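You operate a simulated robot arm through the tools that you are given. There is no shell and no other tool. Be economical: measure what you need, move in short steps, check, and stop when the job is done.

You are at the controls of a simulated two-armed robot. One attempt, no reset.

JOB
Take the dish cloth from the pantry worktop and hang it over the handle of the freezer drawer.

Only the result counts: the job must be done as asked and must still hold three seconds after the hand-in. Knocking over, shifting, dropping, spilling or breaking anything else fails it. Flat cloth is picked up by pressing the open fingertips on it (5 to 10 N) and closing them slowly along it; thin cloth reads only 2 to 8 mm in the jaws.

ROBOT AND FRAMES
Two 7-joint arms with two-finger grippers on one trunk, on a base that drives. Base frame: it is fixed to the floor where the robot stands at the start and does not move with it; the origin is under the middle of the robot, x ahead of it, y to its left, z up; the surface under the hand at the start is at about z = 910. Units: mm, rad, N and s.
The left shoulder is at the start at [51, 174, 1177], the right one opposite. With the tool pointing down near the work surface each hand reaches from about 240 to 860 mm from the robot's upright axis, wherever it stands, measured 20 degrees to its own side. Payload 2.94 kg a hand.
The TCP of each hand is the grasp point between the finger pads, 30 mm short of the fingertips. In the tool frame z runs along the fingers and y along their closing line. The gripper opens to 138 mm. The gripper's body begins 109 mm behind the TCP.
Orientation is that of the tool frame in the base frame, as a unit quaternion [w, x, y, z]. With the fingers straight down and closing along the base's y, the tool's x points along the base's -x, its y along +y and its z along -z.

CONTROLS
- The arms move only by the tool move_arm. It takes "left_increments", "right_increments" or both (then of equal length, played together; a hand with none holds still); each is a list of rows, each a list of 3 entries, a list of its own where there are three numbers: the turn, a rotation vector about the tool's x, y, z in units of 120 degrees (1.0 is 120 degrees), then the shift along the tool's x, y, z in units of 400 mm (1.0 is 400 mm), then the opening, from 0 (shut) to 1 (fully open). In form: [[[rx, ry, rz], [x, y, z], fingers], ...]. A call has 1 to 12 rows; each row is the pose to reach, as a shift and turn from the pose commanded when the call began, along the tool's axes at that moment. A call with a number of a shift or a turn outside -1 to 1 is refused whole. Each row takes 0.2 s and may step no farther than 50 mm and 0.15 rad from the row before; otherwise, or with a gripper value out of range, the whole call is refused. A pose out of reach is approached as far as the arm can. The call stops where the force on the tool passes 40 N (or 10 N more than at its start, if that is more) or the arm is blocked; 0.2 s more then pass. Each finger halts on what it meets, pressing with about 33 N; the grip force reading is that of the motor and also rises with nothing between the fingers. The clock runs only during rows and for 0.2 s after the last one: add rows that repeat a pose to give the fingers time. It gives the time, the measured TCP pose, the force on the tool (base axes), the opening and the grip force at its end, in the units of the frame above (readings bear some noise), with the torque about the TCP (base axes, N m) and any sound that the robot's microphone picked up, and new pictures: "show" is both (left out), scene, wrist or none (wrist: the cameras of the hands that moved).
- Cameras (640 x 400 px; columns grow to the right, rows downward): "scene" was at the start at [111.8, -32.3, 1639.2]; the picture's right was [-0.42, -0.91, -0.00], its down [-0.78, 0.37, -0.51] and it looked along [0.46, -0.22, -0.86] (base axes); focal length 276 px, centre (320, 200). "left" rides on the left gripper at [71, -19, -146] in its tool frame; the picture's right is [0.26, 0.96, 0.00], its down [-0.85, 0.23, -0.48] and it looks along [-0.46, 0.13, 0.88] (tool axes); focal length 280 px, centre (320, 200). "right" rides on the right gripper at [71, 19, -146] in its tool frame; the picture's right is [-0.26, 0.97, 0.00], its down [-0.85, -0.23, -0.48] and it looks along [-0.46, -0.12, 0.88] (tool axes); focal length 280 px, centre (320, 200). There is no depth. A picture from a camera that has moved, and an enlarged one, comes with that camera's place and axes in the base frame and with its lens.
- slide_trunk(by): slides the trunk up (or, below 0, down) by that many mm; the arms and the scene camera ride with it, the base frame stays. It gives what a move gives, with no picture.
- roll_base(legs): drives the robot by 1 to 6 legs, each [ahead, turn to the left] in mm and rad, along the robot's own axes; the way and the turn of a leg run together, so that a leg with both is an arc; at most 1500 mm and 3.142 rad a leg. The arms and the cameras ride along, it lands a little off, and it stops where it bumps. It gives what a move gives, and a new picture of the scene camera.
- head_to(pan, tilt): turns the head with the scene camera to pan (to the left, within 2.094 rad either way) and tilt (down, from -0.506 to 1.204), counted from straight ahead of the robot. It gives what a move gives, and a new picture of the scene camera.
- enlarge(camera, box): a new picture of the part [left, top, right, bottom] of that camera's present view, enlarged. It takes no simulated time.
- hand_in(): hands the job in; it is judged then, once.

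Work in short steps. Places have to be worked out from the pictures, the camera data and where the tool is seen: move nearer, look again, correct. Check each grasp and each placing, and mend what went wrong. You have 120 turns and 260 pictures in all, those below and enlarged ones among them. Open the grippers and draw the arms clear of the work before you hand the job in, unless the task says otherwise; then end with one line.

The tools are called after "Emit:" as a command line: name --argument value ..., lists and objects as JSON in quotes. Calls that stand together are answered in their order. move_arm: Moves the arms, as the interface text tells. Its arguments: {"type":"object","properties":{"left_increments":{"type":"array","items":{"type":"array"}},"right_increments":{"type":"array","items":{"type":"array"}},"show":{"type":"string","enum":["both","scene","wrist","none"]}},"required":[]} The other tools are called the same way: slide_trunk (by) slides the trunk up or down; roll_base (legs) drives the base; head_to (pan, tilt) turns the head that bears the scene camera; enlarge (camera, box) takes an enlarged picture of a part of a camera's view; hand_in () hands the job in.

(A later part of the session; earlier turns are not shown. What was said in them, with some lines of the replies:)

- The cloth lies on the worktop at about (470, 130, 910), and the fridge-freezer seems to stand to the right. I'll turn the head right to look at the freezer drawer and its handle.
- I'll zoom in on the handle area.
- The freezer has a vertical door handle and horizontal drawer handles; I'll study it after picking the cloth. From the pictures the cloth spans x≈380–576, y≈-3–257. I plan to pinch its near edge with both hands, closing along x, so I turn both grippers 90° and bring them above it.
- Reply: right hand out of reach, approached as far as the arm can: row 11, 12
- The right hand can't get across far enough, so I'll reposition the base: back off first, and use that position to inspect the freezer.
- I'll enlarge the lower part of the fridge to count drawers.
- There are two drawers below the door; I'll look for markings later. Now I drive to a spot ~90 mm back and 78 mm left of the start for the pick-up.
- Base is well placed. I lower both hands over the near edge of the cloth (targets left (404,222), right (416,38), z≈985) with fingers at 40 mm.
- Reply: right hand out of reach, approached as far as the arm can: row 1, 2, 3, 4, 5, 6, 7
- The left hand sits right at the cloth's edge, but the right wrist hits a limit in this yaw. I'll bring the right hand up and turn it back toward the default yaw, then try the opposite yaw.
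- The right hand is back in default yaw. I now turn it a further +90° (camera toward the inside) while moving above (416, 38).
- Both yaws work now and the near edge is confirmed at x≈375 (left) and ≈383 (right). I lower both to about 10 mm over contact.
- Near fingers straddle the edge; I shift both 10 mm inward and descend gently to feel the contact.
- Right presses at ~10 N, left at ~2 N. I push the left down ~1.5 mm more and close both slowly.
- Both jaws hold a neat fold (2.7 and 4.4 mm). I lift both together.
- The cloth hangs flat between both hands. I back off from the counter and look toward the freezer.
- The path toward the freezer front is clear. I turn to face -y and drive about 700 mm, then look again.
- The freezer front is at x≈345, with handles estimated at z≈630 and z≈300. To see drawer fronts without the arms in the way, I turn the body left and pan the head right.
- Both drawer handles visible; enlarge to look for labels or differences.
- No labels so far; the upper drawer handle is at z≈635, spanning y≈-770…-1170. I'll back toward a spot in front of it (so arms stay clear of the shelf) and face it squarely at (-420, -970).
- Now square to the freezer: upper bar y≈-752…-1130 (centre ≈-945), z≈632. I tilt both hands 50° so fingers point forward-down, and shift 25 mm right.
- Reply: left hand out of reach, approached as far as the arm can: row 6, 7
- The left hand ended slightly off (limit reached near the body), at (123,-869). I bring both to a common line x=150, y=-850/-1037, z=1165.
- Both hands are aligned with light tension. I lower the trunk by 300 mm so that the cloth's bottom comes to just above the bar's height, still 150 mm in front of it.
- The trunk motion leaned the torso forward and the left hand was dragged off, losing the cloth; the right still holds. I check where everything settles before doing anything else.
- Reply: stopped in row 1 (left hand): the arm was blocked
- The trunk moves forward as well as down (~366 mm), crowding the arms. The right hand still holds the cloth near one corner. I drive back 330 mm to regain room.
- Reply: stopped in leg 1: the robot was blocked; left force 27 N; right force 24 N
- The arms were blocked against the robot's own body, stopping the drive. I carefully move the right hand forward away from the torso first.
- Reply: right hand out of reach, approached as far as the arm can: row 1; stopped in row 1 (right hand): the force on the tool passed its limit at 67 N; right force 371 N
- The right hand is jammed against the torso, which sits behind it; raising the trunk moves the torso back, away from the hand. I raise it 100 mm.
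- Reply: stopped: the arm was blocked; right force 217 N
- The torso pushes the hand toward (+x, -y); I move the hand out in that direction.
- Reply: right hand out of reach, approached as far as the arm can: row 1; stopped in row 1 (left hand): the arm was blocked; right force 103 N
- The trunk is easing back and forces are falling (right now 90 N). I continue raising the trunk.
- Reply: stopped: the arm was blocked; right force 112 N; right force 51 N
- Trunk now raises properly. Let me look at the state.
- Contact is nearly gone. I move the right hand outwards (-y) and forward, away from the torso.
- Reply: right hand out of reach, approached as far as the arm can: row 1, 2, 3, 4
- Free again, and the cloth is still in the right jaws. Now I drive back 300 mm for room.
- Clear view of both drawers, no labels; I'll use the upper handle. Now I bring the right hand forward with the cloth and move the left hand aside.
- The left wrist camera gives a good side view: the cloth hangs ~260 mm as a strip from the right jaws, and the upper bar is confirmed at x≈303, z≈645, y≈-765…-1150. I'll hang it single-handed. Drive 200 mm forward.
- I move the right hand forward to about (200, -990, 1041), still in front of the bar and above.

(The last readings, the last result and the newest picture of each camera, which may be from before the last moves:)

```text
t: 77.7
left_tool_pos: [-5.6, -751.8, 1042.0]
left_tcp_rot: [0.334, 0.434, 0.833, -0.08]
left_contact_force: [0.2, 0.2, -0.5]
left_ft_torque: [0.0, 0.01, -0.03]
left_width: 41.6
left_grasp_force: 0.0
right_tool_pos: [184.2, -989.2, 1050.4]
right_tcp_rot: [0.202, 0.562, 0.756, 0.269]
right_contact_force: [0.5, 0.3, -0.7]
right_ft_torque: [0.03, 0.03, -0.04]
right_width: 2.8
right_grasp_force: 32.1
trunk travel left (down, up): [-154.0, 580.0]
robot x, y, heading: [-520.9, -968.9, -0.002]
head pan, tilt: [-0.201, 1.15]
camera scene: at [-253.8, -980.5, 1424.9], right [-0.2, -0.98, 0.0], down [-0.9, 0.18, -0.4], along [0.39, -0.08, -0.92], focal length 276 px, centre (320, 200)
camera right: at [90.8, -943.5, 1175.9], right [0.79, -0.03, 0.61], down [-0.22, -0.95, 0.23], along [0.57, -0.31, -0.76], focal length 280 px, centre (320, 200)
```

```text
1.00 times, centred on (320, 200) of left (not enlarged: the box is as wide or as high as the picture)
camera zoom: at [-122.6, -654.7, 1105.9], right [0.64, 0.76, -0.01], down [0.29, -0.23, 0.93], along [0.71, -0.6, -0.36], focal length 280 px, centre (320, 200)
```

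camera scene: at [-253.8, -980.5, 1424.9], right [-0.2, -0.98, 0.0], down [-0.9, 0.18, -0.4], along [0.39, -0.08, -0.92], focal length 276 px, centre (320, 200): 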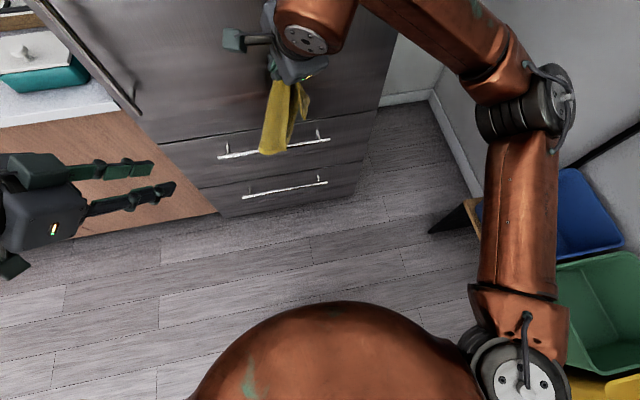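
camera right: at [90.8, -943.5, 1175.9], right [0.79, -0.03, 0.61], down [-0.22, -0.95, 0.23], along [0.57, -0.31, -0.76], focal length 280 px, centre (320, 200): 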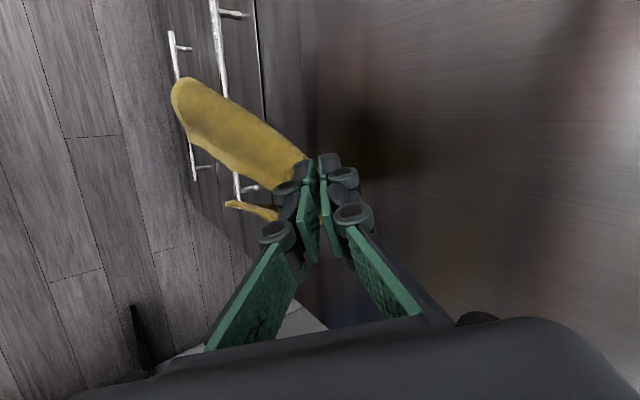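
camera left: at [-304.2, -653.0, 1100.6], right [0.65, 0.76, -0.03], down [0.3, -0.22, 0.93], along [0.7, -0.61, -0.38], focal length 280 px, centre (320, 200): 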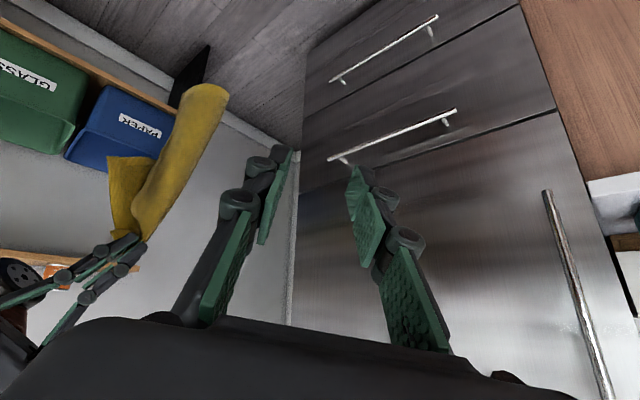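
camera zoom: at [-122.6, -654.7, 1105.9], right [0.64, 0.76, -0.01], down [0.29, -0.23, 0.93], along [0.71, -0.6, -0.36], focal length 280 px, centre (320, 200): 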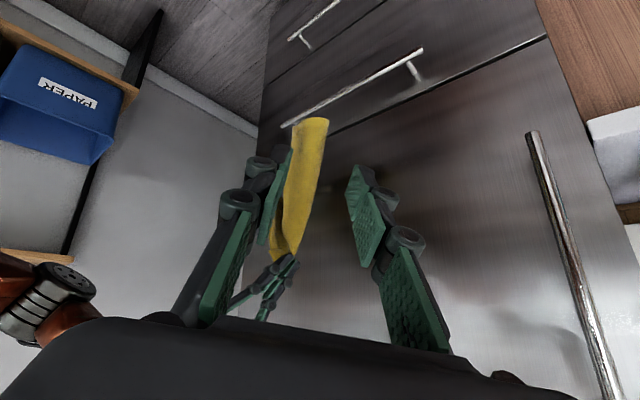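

The cloth hangs clear above the bar. I advance ~125 mm toward the freezer so that the cloth hangs close to the door face, behind the bar's line.

Emit:
move_arm --right_increments '[[[0, 0, 0], [-0.018, 0.0483, 0.038], 0], [[0, 0, 0], [-0.036, 0.0966, 0.076], 0], [[0, 0, 0], [-0.055, 0.145, 0.114], 0], [[0, 0, 0], [-0.073, 0.193, 0.152], 0], [[0, 0, 0], [-0.091, 0.2415, 0.19], 0], [[0, 0, 0], [-0.091, 0.2415, 0.19], 0]]'

Emit:
enlarge --camera "left" --box '[200, 0, 520, 300]'

```text
t: 78.9
left_tool_pos: [-12.9, -753.0, 1043.8]
left_tcp_rot: [0.335, 0.436, 0.831, -0.08]
left_contact_force: [0.6, 0.2, -0.2]
left_ft_torque: [-0.01, 0.01, -0.03]
left_width: 41.5
left_grasp_force: 0.0
right_tool_pos: [291.9, -989.0, 1058.6]
right_tcp_rot: [0.199, 0.562, 0.757, 0.267]
right_contact_force: [-10.2, -2.0, 2.4]
right_ft_torque: [-0.04, 0.03, -0.1]
right_width: 2.9
right_grasp_force: 31.8
trunk travel left (down, up): [-154.0, 580.0]
robot x, y, heading: [-517.9, -966.1, -0.007]
head pan, tilt: [-0.201, 1.15]
stopped in row 5 (right hand): the force on the tool passed its limit at 54 N (the readings are from after the stop); the commanded pose is now the measured one
camera scene: at [-266.4, -981.7, 1426.3], right [-0.2, -0.98, 0.0], down [-0.89, 0.19, -0.41], along [0.4, -0.08, -0.91], focal length 276 px, centre (320, 200)
camera right: at [199.4, -944.2, 1184.5], right [0.79, -0.03, 0.61], down [-0.21, -0.95, 0.23], along [0.57, -0.31, -0.76], focal length 280 px, centre (320, 200)
```

scene: 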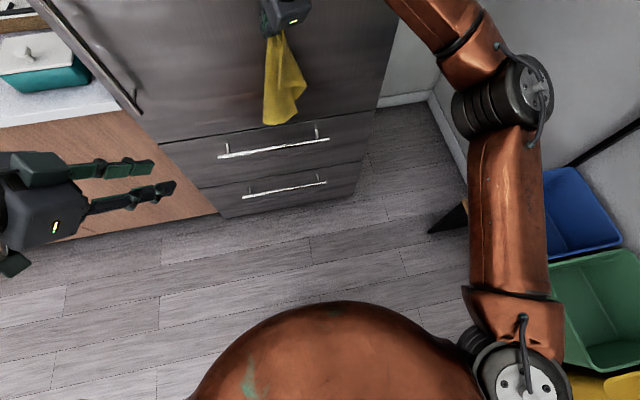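
right: 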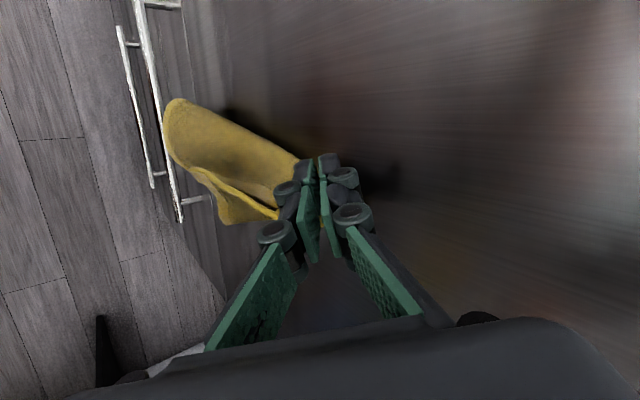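

```text
1.33 times, centred on (360, 150) of left
camera zoom: at [-129.2, -655.7, 1107.5], right [0.65, 0.76, -0.01], down [0.28, -0.23, 0.93], along [0.71, -0.6, -0.36], focal length 374 px, centre (267, 267)
```

zoom: 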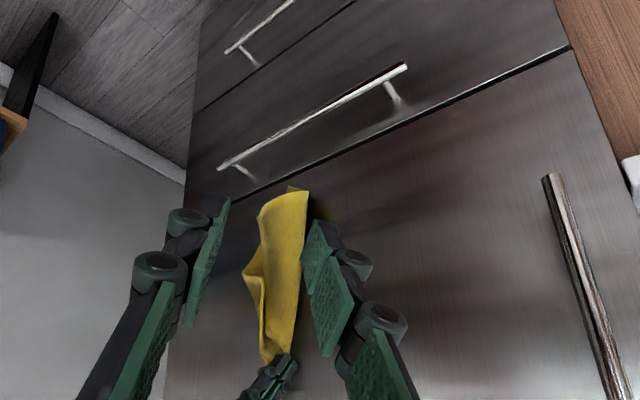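

Contact with the door at TCP x≈292 puts the door face at x≈325; combining rays, the bar is at x≈280, z≈667. The cloth tip line (x≈310) is in the gap. I lower 80 mm, backing 6 mm off the door, then look before the cloth's bottom reaches the bar.

Emit:
move_arm --right_increments '[[[0, 0, 0], [0.004, -0.0112, -0.009], 0], [[0, 0, 0], [0.004, -0.044, 0.03], 0], [[0, 0, 0], [0.004, -0.076, 0.07], 0], [[0, 0, 0], [0.004, -0.108, 0.109], 0], [[0, 0, 0], [0.004, -0.137, 0.146], 0], [[0, 0, 0], [0.004, -0.137, 0.146], 0]]'

Emit:
enlarge --camera "left" --box '[200, 0, 520, 300]'

```text
t: 80.3
left_tool_pos: [-12.0, -752.6, 1044.1]
left_tcp_rot: [0.337, 0.433, 0.832, -0.078]
left_contact_force: [-0.1, -0.6, -0.9]
left_ft_torque: [0.02, 0.01, 0.0]
left_width: 41.4
left_grasp_force: 0.0
right_tool_pos: [287.2, -989.0, 977.0]
right_tcp_rot: [0.2, 0.561, 0.757, 0.267]
right_contact_force: [0.5, 0.8, 0.2]
right_ft_torque: [0.01, -0.02, -0.01]
right_width: 3.1
right_grasp_force: 32.6
trunk travel left (down, up): [-154.0, 580.0]
robot x, y, heading: [-519.8, -965.2, -0.0]
head pan, tilt: [-0.201, 1.15]
camera scene: at [-265.5, -981.5, 1426.1], right [-0.2, -0.98, 0.0], down [-0.89, 0.18, -0.41], along [0.4, -0.08, -0.91], focal length 276 px, centre (320, 200)
camera right: at [195.2, -944.1, 1103.0], right [0.79, -0.03, 0.61], down [-0.21, -0.95, 0.23], along [0.57, -0.31, -0.76], focal length 280 px, centre (320, 200)
```

scene: 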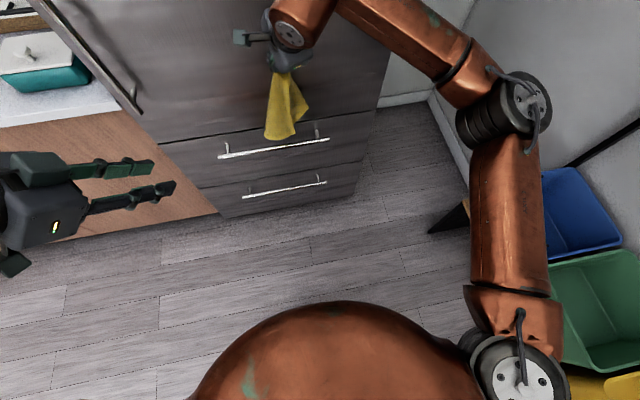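
right: 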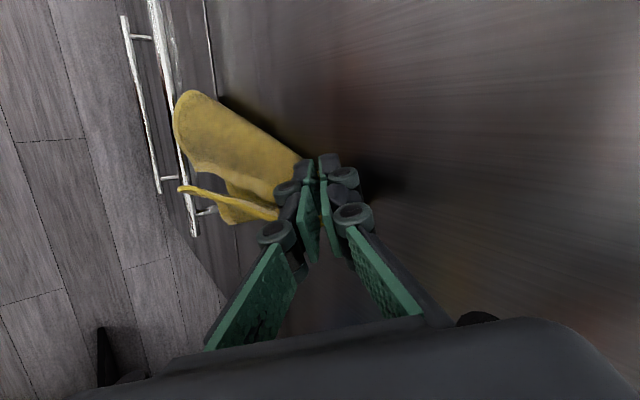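

```text
1.33 times, centred on (360, 150) of left
camera zoom: at [-128.8, -655.5, 1107.3], right [0.64, 0.76, -0.01], down [0.28, -0.23, 0.93], along [0.71, -0.6, -0.36], focal length 374 px, centre (267, 267)
```

zoom: 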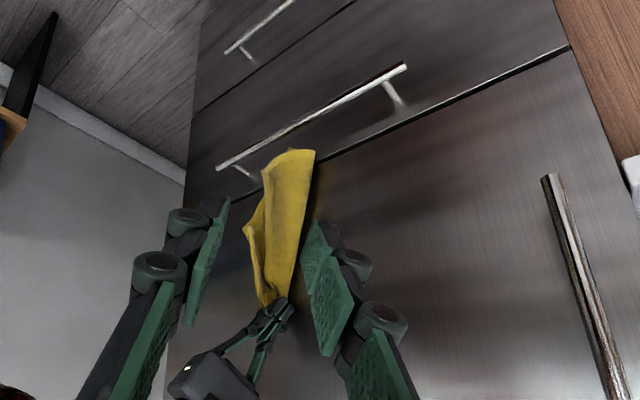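

The cloth's bottom is ~30 mm above the bar, with one fold slightly forward. I nudge toward the door and lower 50 mm, then check which side the folds go.

Emit:
move_arm --right_increments '[[[0, 0, 0], [-0.004, 0.009, 0.007], 0], [[0, 0, 0], [-0.004, -0.01, 0.03], 0], [[0, 0, 0], [-0.004, -0.03, 0.054], 0], [[0, 0, 0], [-0.004, -0.05, 0.078], 0], [[0, 0, 0], [-0.004, -0.07, 0.101], 0], [[0, 0, 0], [-0.004, -0.07, 0.101], 0]]' --show "wrist"

Emit:
enlarge --camera "left" --box '[200, 0, 520, 300]'

Emit:
enlarge --camera "scene" --box '[200, 50, 360, 210]'

```text
t: 81.7
left_tool_pos: [-11.5, -753.2, 1044.6]
left_tcp_rot: [0.336, 0.435, 0.832, -0.079]
left_contact_force: [-0.3, 0.1, -0.5]
left_ft_torque: [0.0, -0.02, -0.03]
left_width: 41.4
left_grasp_force: 0.1
right_tool_pos: [291.5, -989.5, 928.0]
right_tcp_rot: [0.199, 0.562, 0.757, 0.267]
right_contact_force: [-3.5, 0.4, 0.0]
right_ft_torque: [0.01, 0.02, -0.01]
right_width: 2.8
right_grasp_force: 31.9
trunk travel left (down, up): [-154.0, 580.0]
robot x, y, heading: [-518.6, -962.6, -0.007]
head pan, tilt: [-0.201, 1.15]
camera right: at [199.2, -945.1, 1054.0], right [0.79, -0.03, 0.61], down [-0.21, -0.95, 0.23], along [0.57, -0.31, -0.76], focal length 280 px, centre (320, 200)
```

right: 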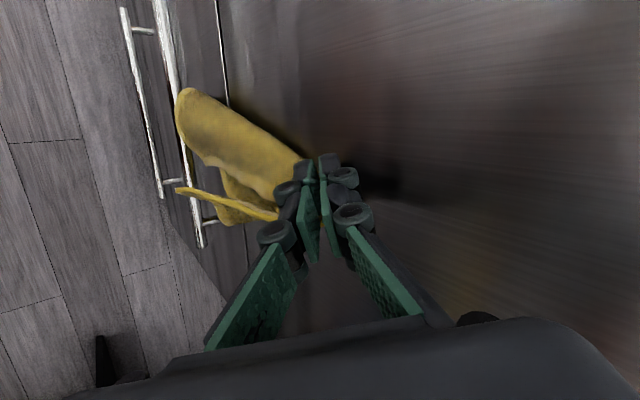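

```text
1.33 times, centred on (360, 150) of left
camera zoom: at [-128.9, -655.5, 1107.2], right [0.64, 0.76, -0.01], down [0.28, -0.23, 0.93], along [0.71, -0.6, -0.36], focal length 374 px, centre (267, 267)
```

zoom: 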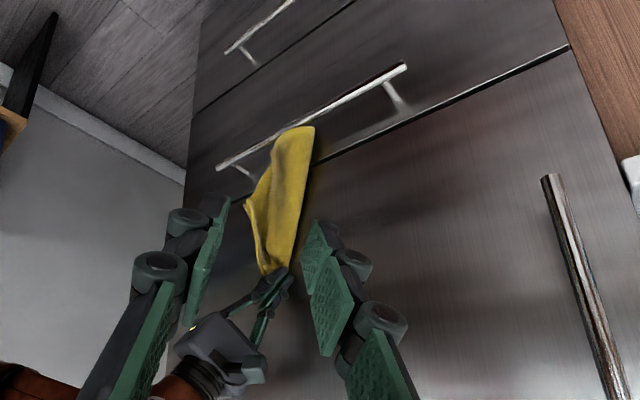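

```text
2.50 times, centred on (280, 130) of scene
camera zoom: at [-265.6, -981.5, 1426.0], right [-0.2, -0.98, 0.0], down [-0.89, 0.18, -0.41], along [0.4, -0.08, -0.91], focal length 690 px, centre (420, 375)
```

zoom: 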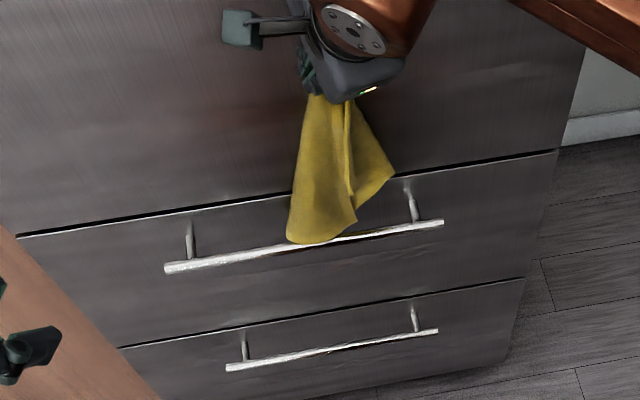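

Very clear zoomed view: the bottom is about to pass the bar. Lower another 40 mm.

Emit:
move_arm --right_increments '[[[0, 0, 0], [0, -0.016, 0.0195], 0], [[0, 0, 0], [0, -0.031, 0.039], 0], [[0, 0, 0], [0, -0.047, 0.058], 0], [[0, 0, 0], [0, -0.063, 0.078], 0], [[0, 0, 0], [0, -0.063, 0.078], 0]]' --show "wrist"

Emit:
enlarge --camera "left" --box '[240, 0, 440, 160]'

Emit:
enlarge --camera "scene" --box '[200, 50, 360, 210]'

```text
t: 82.9
left_tool_pos: [-12.9, -751.8, 1044.0]
left_tcp_rot: [0.337, 0.435, 0.832, -0.079]
left_contact_force: [0.4, 0.3, 0.6]
left_ft_torque: [0.0, 0.0, 0.01]
left_width: 41.4
left_grasp_force: 0.0
right_tool_pos: [291.6, -988.6, 887.5]
right_tcp_rot: [0.199, 0.561, 0.758, 0.267]
right_contact_force: [-1.7, -0.8, -1.7]
right_ft_torque: [0.01, 0.01, 0.01]
right_width: 2.8
right_grasp_force: 31.7
trunk travel left (down, up): [-154.0, 580.0]
robot x, y, heading: [-516.2, -965.7, -0.004]
head pan, tilt: [-0.201, 1.15]
camera right: at [199.2, -945.0, 1013.4], right [0.79, -0.03, 0.61], down [-0.21, -0.95, 0.23], along [0.57, -0.31, -0.76], focal length 280 px, centre (320, 200)
```

right: 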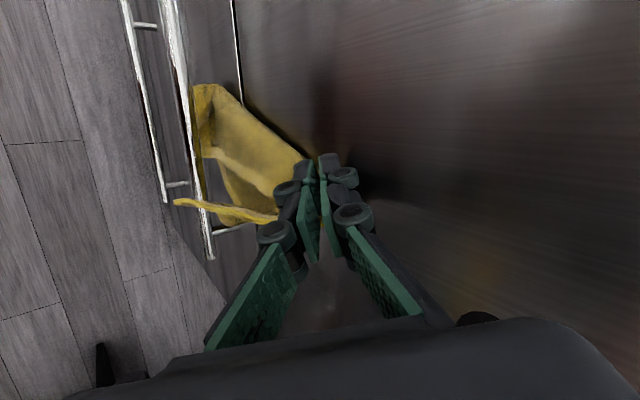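

```text
2.50 times, centred on (340, 80) of left
camera zoom: at [-128.6, -655.5, 1107.1], right [0.64, 0.76, -0.01], down [0.28, -0.23, 0.93], along [0.71, -0.6, -0.36], focal length 701 px, centre (270, 500)
```

zoom: 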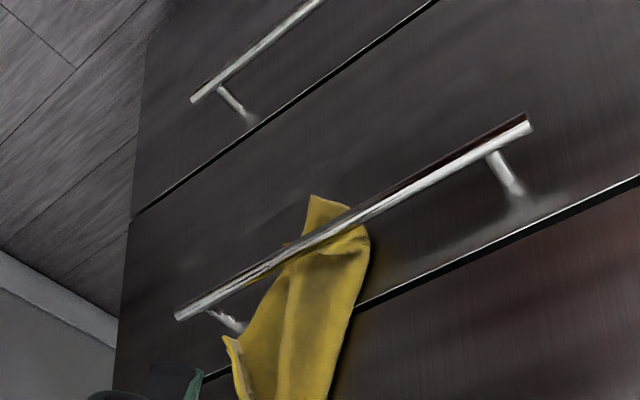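

```text
2.50 times, centred on (280, 130) of scene
camera zoom: at [-265.3, -981.5, 1426.0], right [-0.2, -0.98, 0.0], down [-0.89, 0.19, -0.41], along [0.4, -0.08, -0.91], focal length 690 px, centre (420, 375)
```

zoom: 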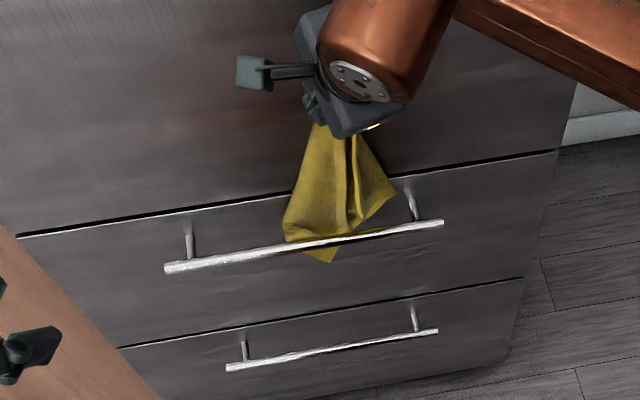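

The cloth's lower end is going behind the bar. I lower another 70 mm.

Emit:
move_arm --right_increments '[[[0, 0, 0], [0, -0.018, 0.023], 0], [[0, 0, 0], [0, -0.037, 0.045], 0], [[0, 0, 0], [0, -0.055, 0.068], 0], [[0, 0, 0], [0, -0.073, 0.091], 0], [[0, 0, 0], [0, -0.092, 0.114], 0], [[0, 0, 0], [0, -0.11, 0.136], 0], [[0, 0, 0], [0, -0.11, 0.136], 0]]' --show "wrist"

Emit:
enlarge --camera "left" --box '[240, 0, 440, 160]'

Emit:
enlarge --camera "scene" --box '[200, 50, 360, 210]'

```text
t: 84.5
left_tool_pos: [-12.4, -752.2, 1043.7]
left_tcp_rot: [0.335, 0.435, 0.832, -0.078]
left_contact_force: [0.3, -0.3, -0.6]
left_ft_torque: [0.0, 0.01, -0.03]
left_width: 41.5
left_grasp_force: 0.1
right_tool_pos: [290.6, -990.7, 817.7]
right_tcp_rot: [0.2, 0.562, 0.758, 0.266]
right_contact_force: [-0.6, -0.3, -1.5]
right_ft_torque: [0.02, 0.0, -0.01]
right_width: 2.8
right_grasp_force: 31.4
trunk travel left (down, up): [-154.0, 580.0]
robot x, y, heading: [-518.8, -964.0, -0.003]
head pan, tilt: [-0.201, 1.15]
camera right: at [199.1, -945.4, 943.2], right [0.79, -0.03, 0.61], down [-0.21, -0.95, 0.23], along [0.57, -0.31, -0.76], focal length 280 px, centre (320, 200)
```

right: 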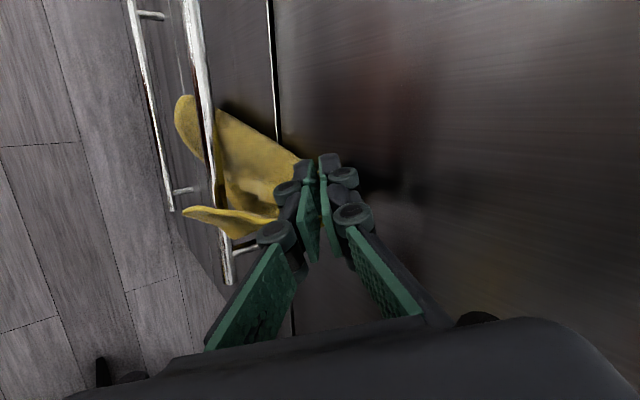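

```text
2.50 times, centred on (340, 80) of left
camera zoom: at [-128.6, -655.5, 1107.1], right [0.64, 0.76, -0.01], down [0.28, -0.23, 0.93], along [0.71, -0.6, -0.36], focal length 701 px, centre (270, 500)
```

zoom: 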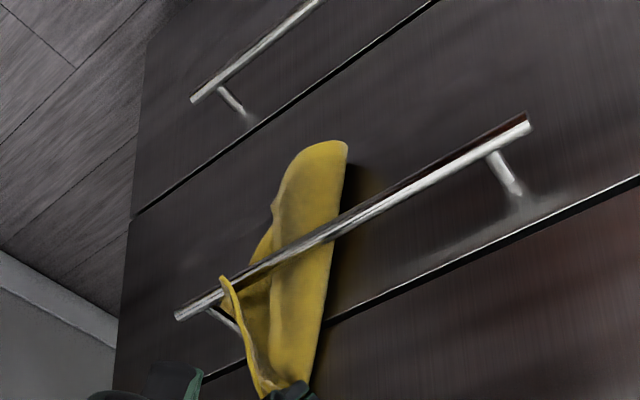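

```text
2.50 times, centred on (280, 130) of scene
camera zoom: at [-265.3, -981.5, 1426.0], right [-0.2, -0.98, 0.0], down [-0.89, 0.19, -0.41], along [0.4, -0.08, -0.91], focal length 690 px, centre (420, 375)
```

zoom: 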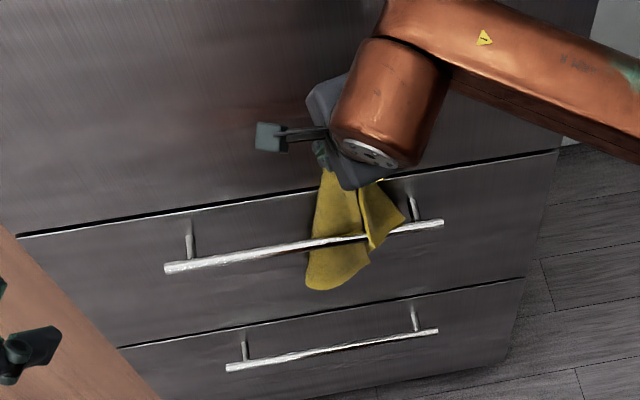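

About 110 mm of cloth hangs behind the bar. Now I swing the hand in an arc over the bar toward the robot and down, keeping the cloth slack; first to about bar height.

Emit:
move_arm --right_increments '[[[0, 0, 0], [0.022, -0.064, -0.035], 0], [[0, 0, 0], [0.042, -0.133, -0.056], 0], [[0, 0, 0], [0.062, -0.203, -0.077], 0], [[0, 0, 0], [0.0795, -0.277, -0.076], 0], [[0, 0, 0], [0.0925, -0.348, -0.056], 0], [[0, 0, 0], [0.101, -0.413, -0.022], 0], [[0, 0, 0], [0.103, -0.466, 0.032], 0]]' --show "wrist"

Emit:
enlarge --camera "left" --box '[200, 0, 520, 300]'

Emit:
enlarge --camera "scene" --box '[200, 50, 360, 210]'

```text
t: 86.1
left_tool_pos: [-11.3, -752.0, 1043.3]
left_tcp_rot: [0.335, 0.435, 0.832, -0.078]
left_contact_force: [-0.1, 0.0, 0.6]
left_ft_torque: [0.05, -0.01, 0.0]
left_width: 41.4
left_grasp_force: 0.1
right_tool_pos: [148.4, -990.9, 690.5]
right_tcp_rot: [0.198, 0.563, 0.757, 0.268]
right_contact_force: [-0.3, 1.2, -0.9]
right_ft_torque: [0.0, -0.04, 0.0]
right_width: 2.9
right_grasp_force: 32.1
trunk travel left (down, up): [-154.0, 580.0]
robot x, y, heading: [-520.1, -962.7, -0.003]
head pan, tilt: [-0.201, 1.15]
camera right: at [56.0, -946.0, 815.9], right [0.79, -0.03, 0.61], down [-0.21, -0.95, 0.23], along [0.57, -0.31, -0.76], focal length 280 px, centre (320, 200)
```

right: 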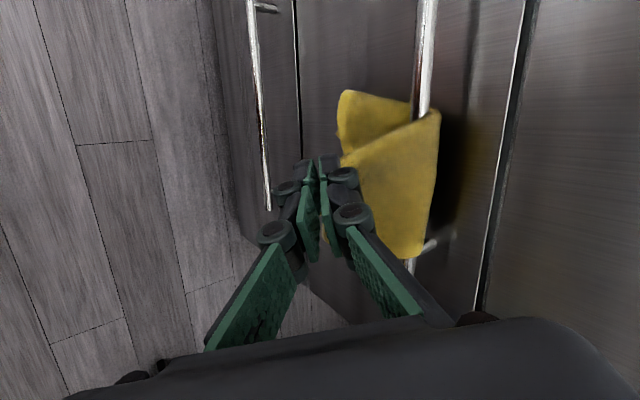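

```text
1.33 times, centred on (360, 150) of left
camera zoom: at [-128.3, -655.7, 1107.0], right [0.65, 0.76, -0.01], down [0.28, -0.23, 0.93], along [0.71, -0.6, -0.36], focal length 374 px, centre (267, 267)
```

zoom: 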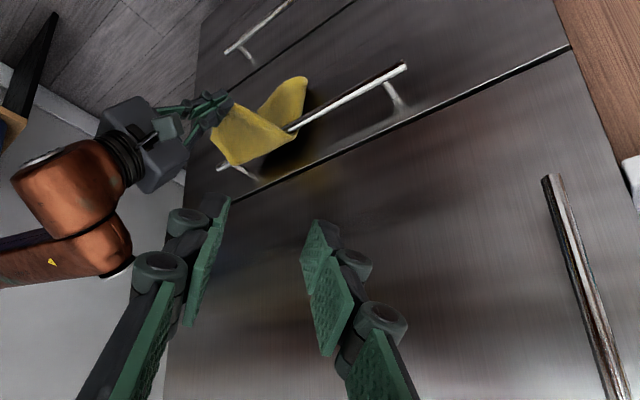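

```text
2.50 times, centred on (280, 130) of scene
camera zoom: at [-265.0, -981.7, 1425.9], right [-0.2, -0.98, 0.0], down [-0.89, 0.19, -0.41], along [0.4, -0.08, -0.91], focal length 690 px, centre (420, 375)
```

zoom: 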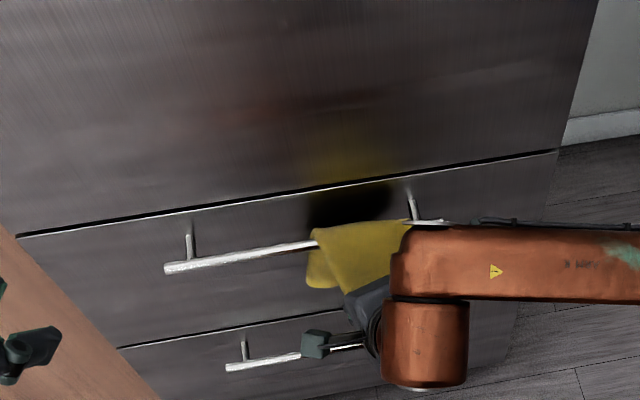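

Beautifully draped over the bar. I continue the arc downward and inward in front of the drawer.

Emit:
move_arm --right_increments '[[[0, 0, 0], [-0.004, -0.05, 0.085], 0], [[0, 0, 0], [-0.0195, -0.066, 0.1845], 0], [[0, 0, 0], [-0.041, -0.051, 0.28], 0], [[0, 0, 0], [-0.041, -0.051, 0.28], 0]]' --show "wrist"

Emit:
enlarge --camera "left" --box '[200, 0, 520, 300]'

Emit:
enlarge --camera "scene" --box '[200, 50, 360, 210]'

```text
t: 87.1
left_tool_pos: [-12.4, -752.7, 1044.3]
left_tcp_rot: [0.335, 0.435, 0.832, -0.078]
left_contact_force: [-0.8, -0.1, 0.0]
left_ft_torque: [0.01, 0.01, 0.0]
left_width: 41.4
left_grasp_force: 0.0
right_tool_pos: [205.9, -990.3, 590.8]
right_tcp_rot: [0.199, 0.561, 0.757, 0.268]
right_contact_force: [-0.9, 0.0, 0.7]
right_ft_torque: [0.02, -0.08, 0.01]
right_width: 3.1
right_grasp_force: 32.3
trunk travel left (down, up): [-154.0, 580.0]
robot x, y, heading: [-522.5, -966.4, -0.002]
head pan, tilt: [-0.201, 1.15]
camera right: at [112.9, -945.7, 716.9], right [0.79, -0.03, 0.61], down [-0.21, -0.95, 0.23], along [0.57, -0.31, -0.76], focal length 280 px, centre (320, 200)
```

right: 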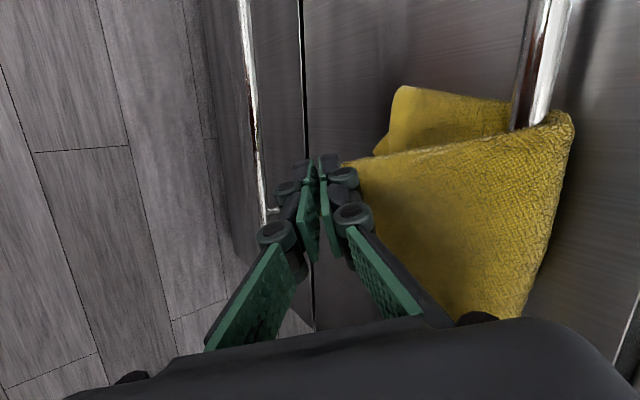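

```text
1.33 times, centred on (360, 150) of left
camera zoom: at [-128.9, -655.7, 1107.4], right [0.64, 0.76, -0.01], down [0.28, -0.23, 0.93], along [0.71, -0.6, -0.36], focal length 374 px, centre (267, 267)
```

zoom: 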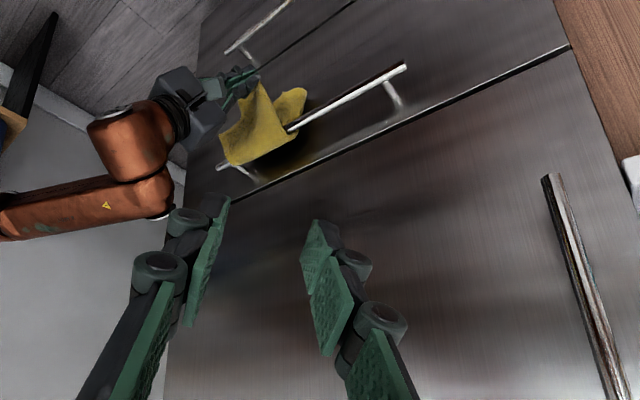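

```text
2.50 times, centred on (280, 130) of scene
camera zoom: at [-265.6, -981.8, 1426.1], right [-0.2, -0.98, 0.0], down [-0.89, 0.19, -0.41], along [0.4, -0.08, -0.91], focal length 690 px, centre (420, 375)
```

zoom: 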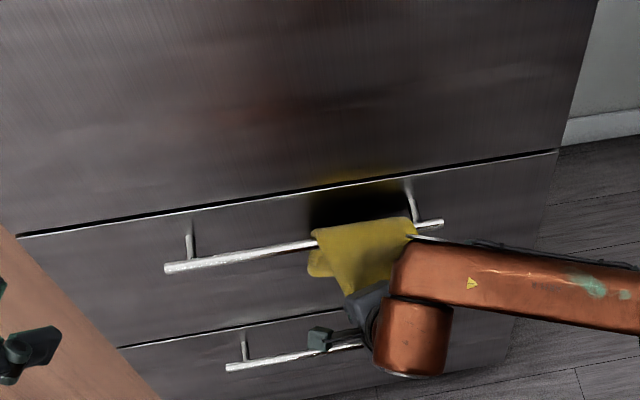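

Cloth is balanced over the bar. I ease the end in closer to the drawer, then open the fingers gently.

Emit:
move_arm --right_increments '[[[0, 0, 0], [-0.018, 0.034, 0.053], 0], [[0, 0, 0], [-0.018, 0.034, 0.053], 0.05], [[0, 0, 0], [-0.018, 0.034, 0.053], 0.12], [[0, 0, 0], [-0.018, 0.034, 0.053], 0.2], [[0, 0, 0], [-0.018, 0.034, 0.053], 0.28], [[0, 0, 0], [-0.018, 0.034, 0.053], 0.28], [[0, 0, 0], [-0.018, 0.034, 0.053], 0.28]]' --show "wrist"

Emit:
enlarge --camera "left" --box '[240, 0, 440, 160]'

Emit:
enlarge --camera "scene" --box '[200, 50, 360, 210]'

```text
t: 88.7
left_tool_pos: [-11.9, -752.5, 1043.2]
left_tcp_rot: [0.336, 0.434, 0.832, -0.078]
left_contact_force: [0.2, 0.9, -0.3]
left_ft_torque: [-0.01, -0.03, 0.02]
left_width: 41.3
left_grasp_force: 0.0
right_tool_pos: [229.8, -989.2, 582.0]
right_tcp_rot: [0.199, 0.562, 0.757, 0.267]
right_contact_force: [0.1, 0.3, -0.3]
right_ft_torque: [-0.01, 0.03, -0.03]
right_width: 38.6
right_grasp_force: 0.1
trunk travel left (down, up): [-154.0, 580.0]
robot x, y, heading: [-515.8, -967.2, -0.004]
head pan, tilt: [-0.201, 1.15]
camera right: at [137.9, -944.8, 709.1], right [0.79, -0.03, 0.61], down [-0.21, -0.95, 0.23], along [0.57, -0.31, -0.76], focal length 280 px, centre (320, 200)
```

right: 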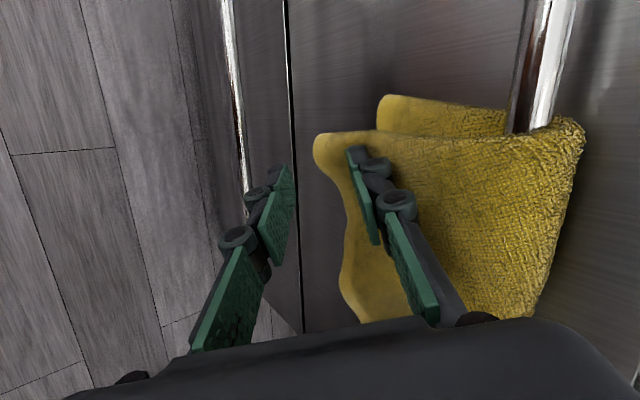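

```text
2.50 times, centred on (340, 80) of left
camera zoom: at [-128.6, -655.5, 1107.1], right [0.64, 0.76, -0.01], down [0.28, -0.23, 0.93], along [0.71, -0.6, -0.36], focal length 701 px, centre (270, 500)
```

zoom: 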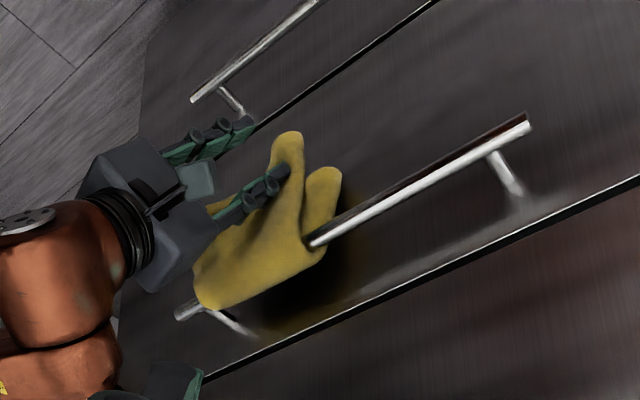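

```text
2.50 times, centred on (280, 130) of scene
camera zoom: at [-265.3, -981.5, 1426.0], right [-0.2, -0.98, 0.0], down [-0.89, 0.18, -0.41], along [0.4, -0.08, -0.91], focal length 690 px, centre (420, 375)
```

zoom: 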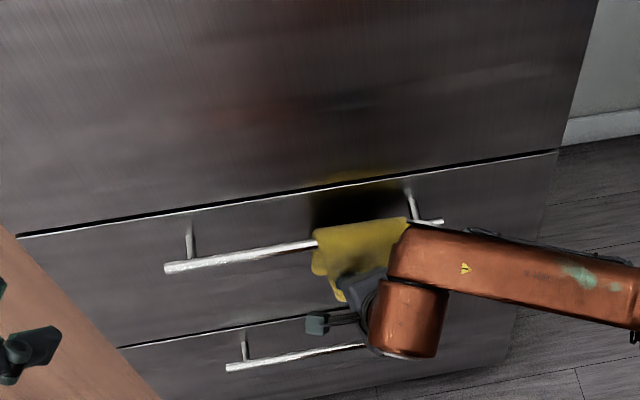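

Released; the cloth hangs on both sides of the bar. I withdraw the hand straight back.

Emit:
move_arm --right_increments '[[[0, 0, 0], [0.014, -0.037, -0.03], 0.28], [[0, 0, 0], [0.029, -0.0745, -0.06], 0.28], [[0, 0, 0], [0.058, -0.149, -0.12], 0.28], [[0, 0, 0], [0.087, -0.2235, -0.18], 0.28], [[0, 0, 0], [0.116, -0.298, -0.24], 0.28], [[0, 0, 0], [0.145, -0.3725, -0.3], 0.28]]' --show "wrist"

Emit:
enlarge --camera "left" --box '[240, 0, 440, 160]'

Emit:
enlarge --camera "scene" --box '[200, 50, 360, 210]'

```text
t: 90.1
left_tool_pos: [-12.5, -750.9, 1043.7]
left_tcp_rot: [0.336, 0.435, 0.832, -0.078]
left_contact_force: [-0.2, 0.9, 0.0]
left_ft_torque: [0.0, 0.02, -0.01]
left_width: 41.4
left_grasp_force: 0.1
right_tool_pos: [28.9, -990.1, 583.6]
right_tcp_rot: [0.199, 0.561, 0.757, 0.269]
right_contact_force: [0.2, 0.2, -0.2]
right_ft_torque: [-0.02, 0.02, 0.02]
right_width: 38.8
right_grasp_force: 0.0
trunk travel left (down, up): [-154.0, 580.0]
robot x, y, heading: [-517.0, -966.8, 0.003]
head pan, tilt: [-0.201, 1.15]
camera right: at [-62.2, -945.3, 709.2], right [0.79, -0.03, 0.61], down [-0.21, -0.95, 0.23], along [0.57, -0.31, -0.76], focal length 280 px, centre (320, 200)
```

right: 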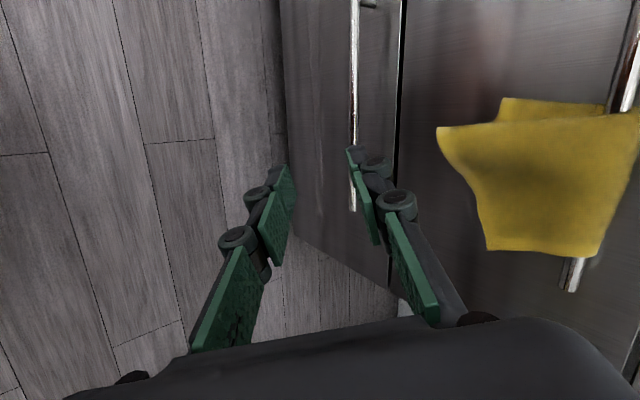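

```text
2.50 times, centred on (340, 80) of left
camera zoom: at [-128.8, -655.6, 1107.3], right [0.64, 0.76, -0.01], down [0.28, -0.23, 0.93], along [0.71, -0.6, -0.36], focal length 701 px, centre (270, 500)
```

zoom: 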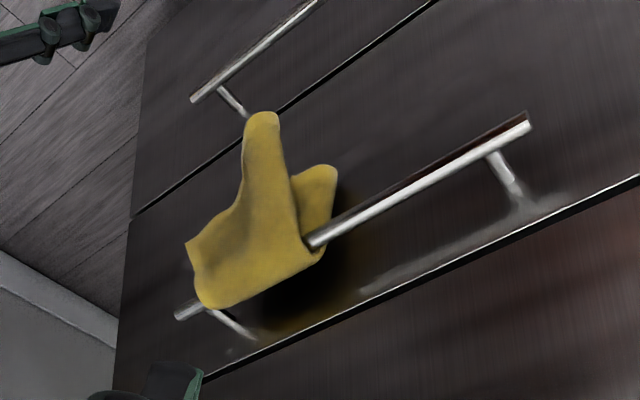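

```text
2.50 times, centred on (280, 130) of scene
camera zoom: at [-265.6, -981.7, 1426.1], right [-0.2, -0.98, 0.0], down [-0.89, 0.19, -0.41], along [0.4, -0.08, -0.91], focal length 690 px, centre (420, 375)
```

zoom: 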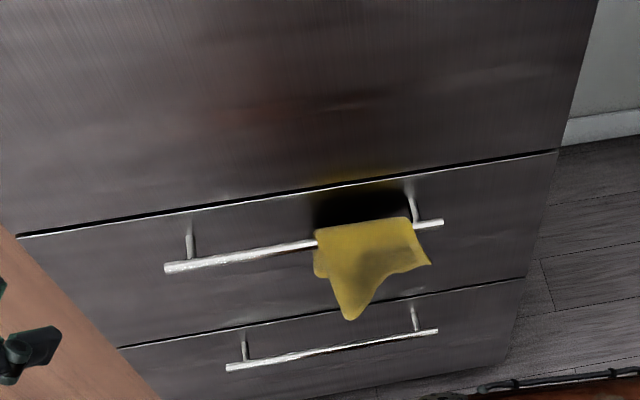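

The cloth hangs steadily. Before handing in, I check closely for any marking distinguishing the two drawers.

Emit:
head_to --pan -0.05 --tilt 0.95

Emit:
enlarge --camera "scene" --box '[200, 180, 440, 330]'

Emit:
enlarge --camera "left" --box '[230, 0, 390, 100]'

```text
t: 90.8
left_tool_pos: [-12.4, -752.3, 1043.5]
left_tcp_rot: [0.336, 0.434, 0.832, -0.078]
left_contact_force: [-0.7, 1.0, 0.6]
left_ft_torque: [0.02, 0.0, 0.01]
left_width: 41.6
left_grasp_force: 0.1
right_tool_pos: [31.9, -991.0, 583.3]
right_tcp_rot: [0.199, 0.56, 0.758, 0.268]
right_contact_force: [-0.2, -0.3, 0.6]
right_ft_torque: [0.04, 0.01, 0.0]
right_width: 38.7
right_grasp_force: 0.0
trunk travel left (down, up): [-154.0, 580.0]
robot x, y, heading: [-517.8, -967.8, -0.005]
head pan, tilt: [-0.051, 0.949]
camera scene: at [-251.2, -973.6, 1439.3], right [-0.05, -1.0, 0.0], down [-0.81, 0.04, -0.58], along [0.58, -0.03, -0.81], focal length 276 px, centre (320, 200)
```

scene: 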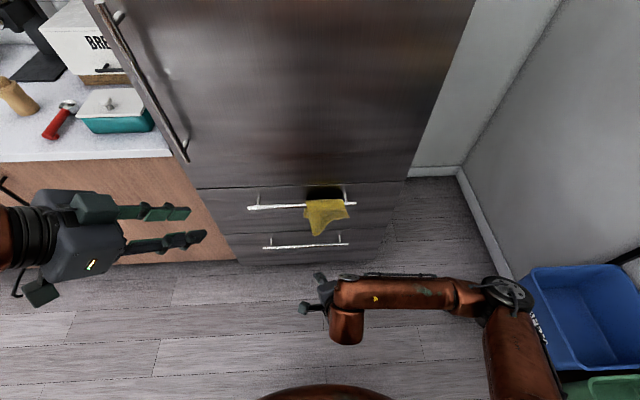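

```text
2.67 times, centred on (320, 255) of scene
camera zoom: at [-251.2, -973.6, 1439.3], right [-0.05, -1.0, 0.0], down [-0.81, 0.04, -0.58], along [0.58, -0.03, -0.81], focal length 736 px, centre (320, 53)
```

zoom: 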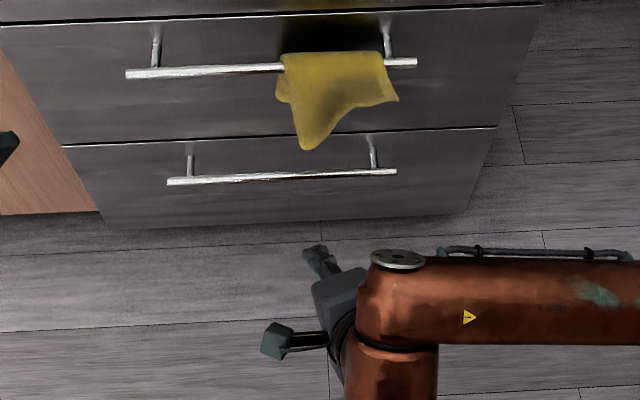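

```text
4.00 times, centred on (310, 50) of left
camera zoom: at [-128.8, -655.6, 1107.2], right [0.64, 0.76, -0.01], down [0.28, -0.23, 0.93], along [0.71, -0.6, -0.36], focal length 1122 px, centre (360, 800)
```

zoom: 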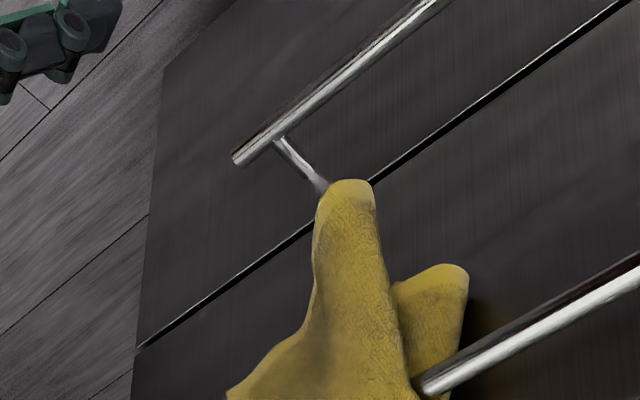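

There are no markings on either drawer. The cloth hangs over the upper freezer drawer's handle with both ends down. Both grippers are open and clear, so I hand in.

Emit:
hand_in

```text
The job is handed in.
```

The dish cloth is hanging over the bar handle of the upper freezer drawer, with both ends down, the grippers open and both arms clear; the two drawers carry no label, so choosing the upper one was my judgement.
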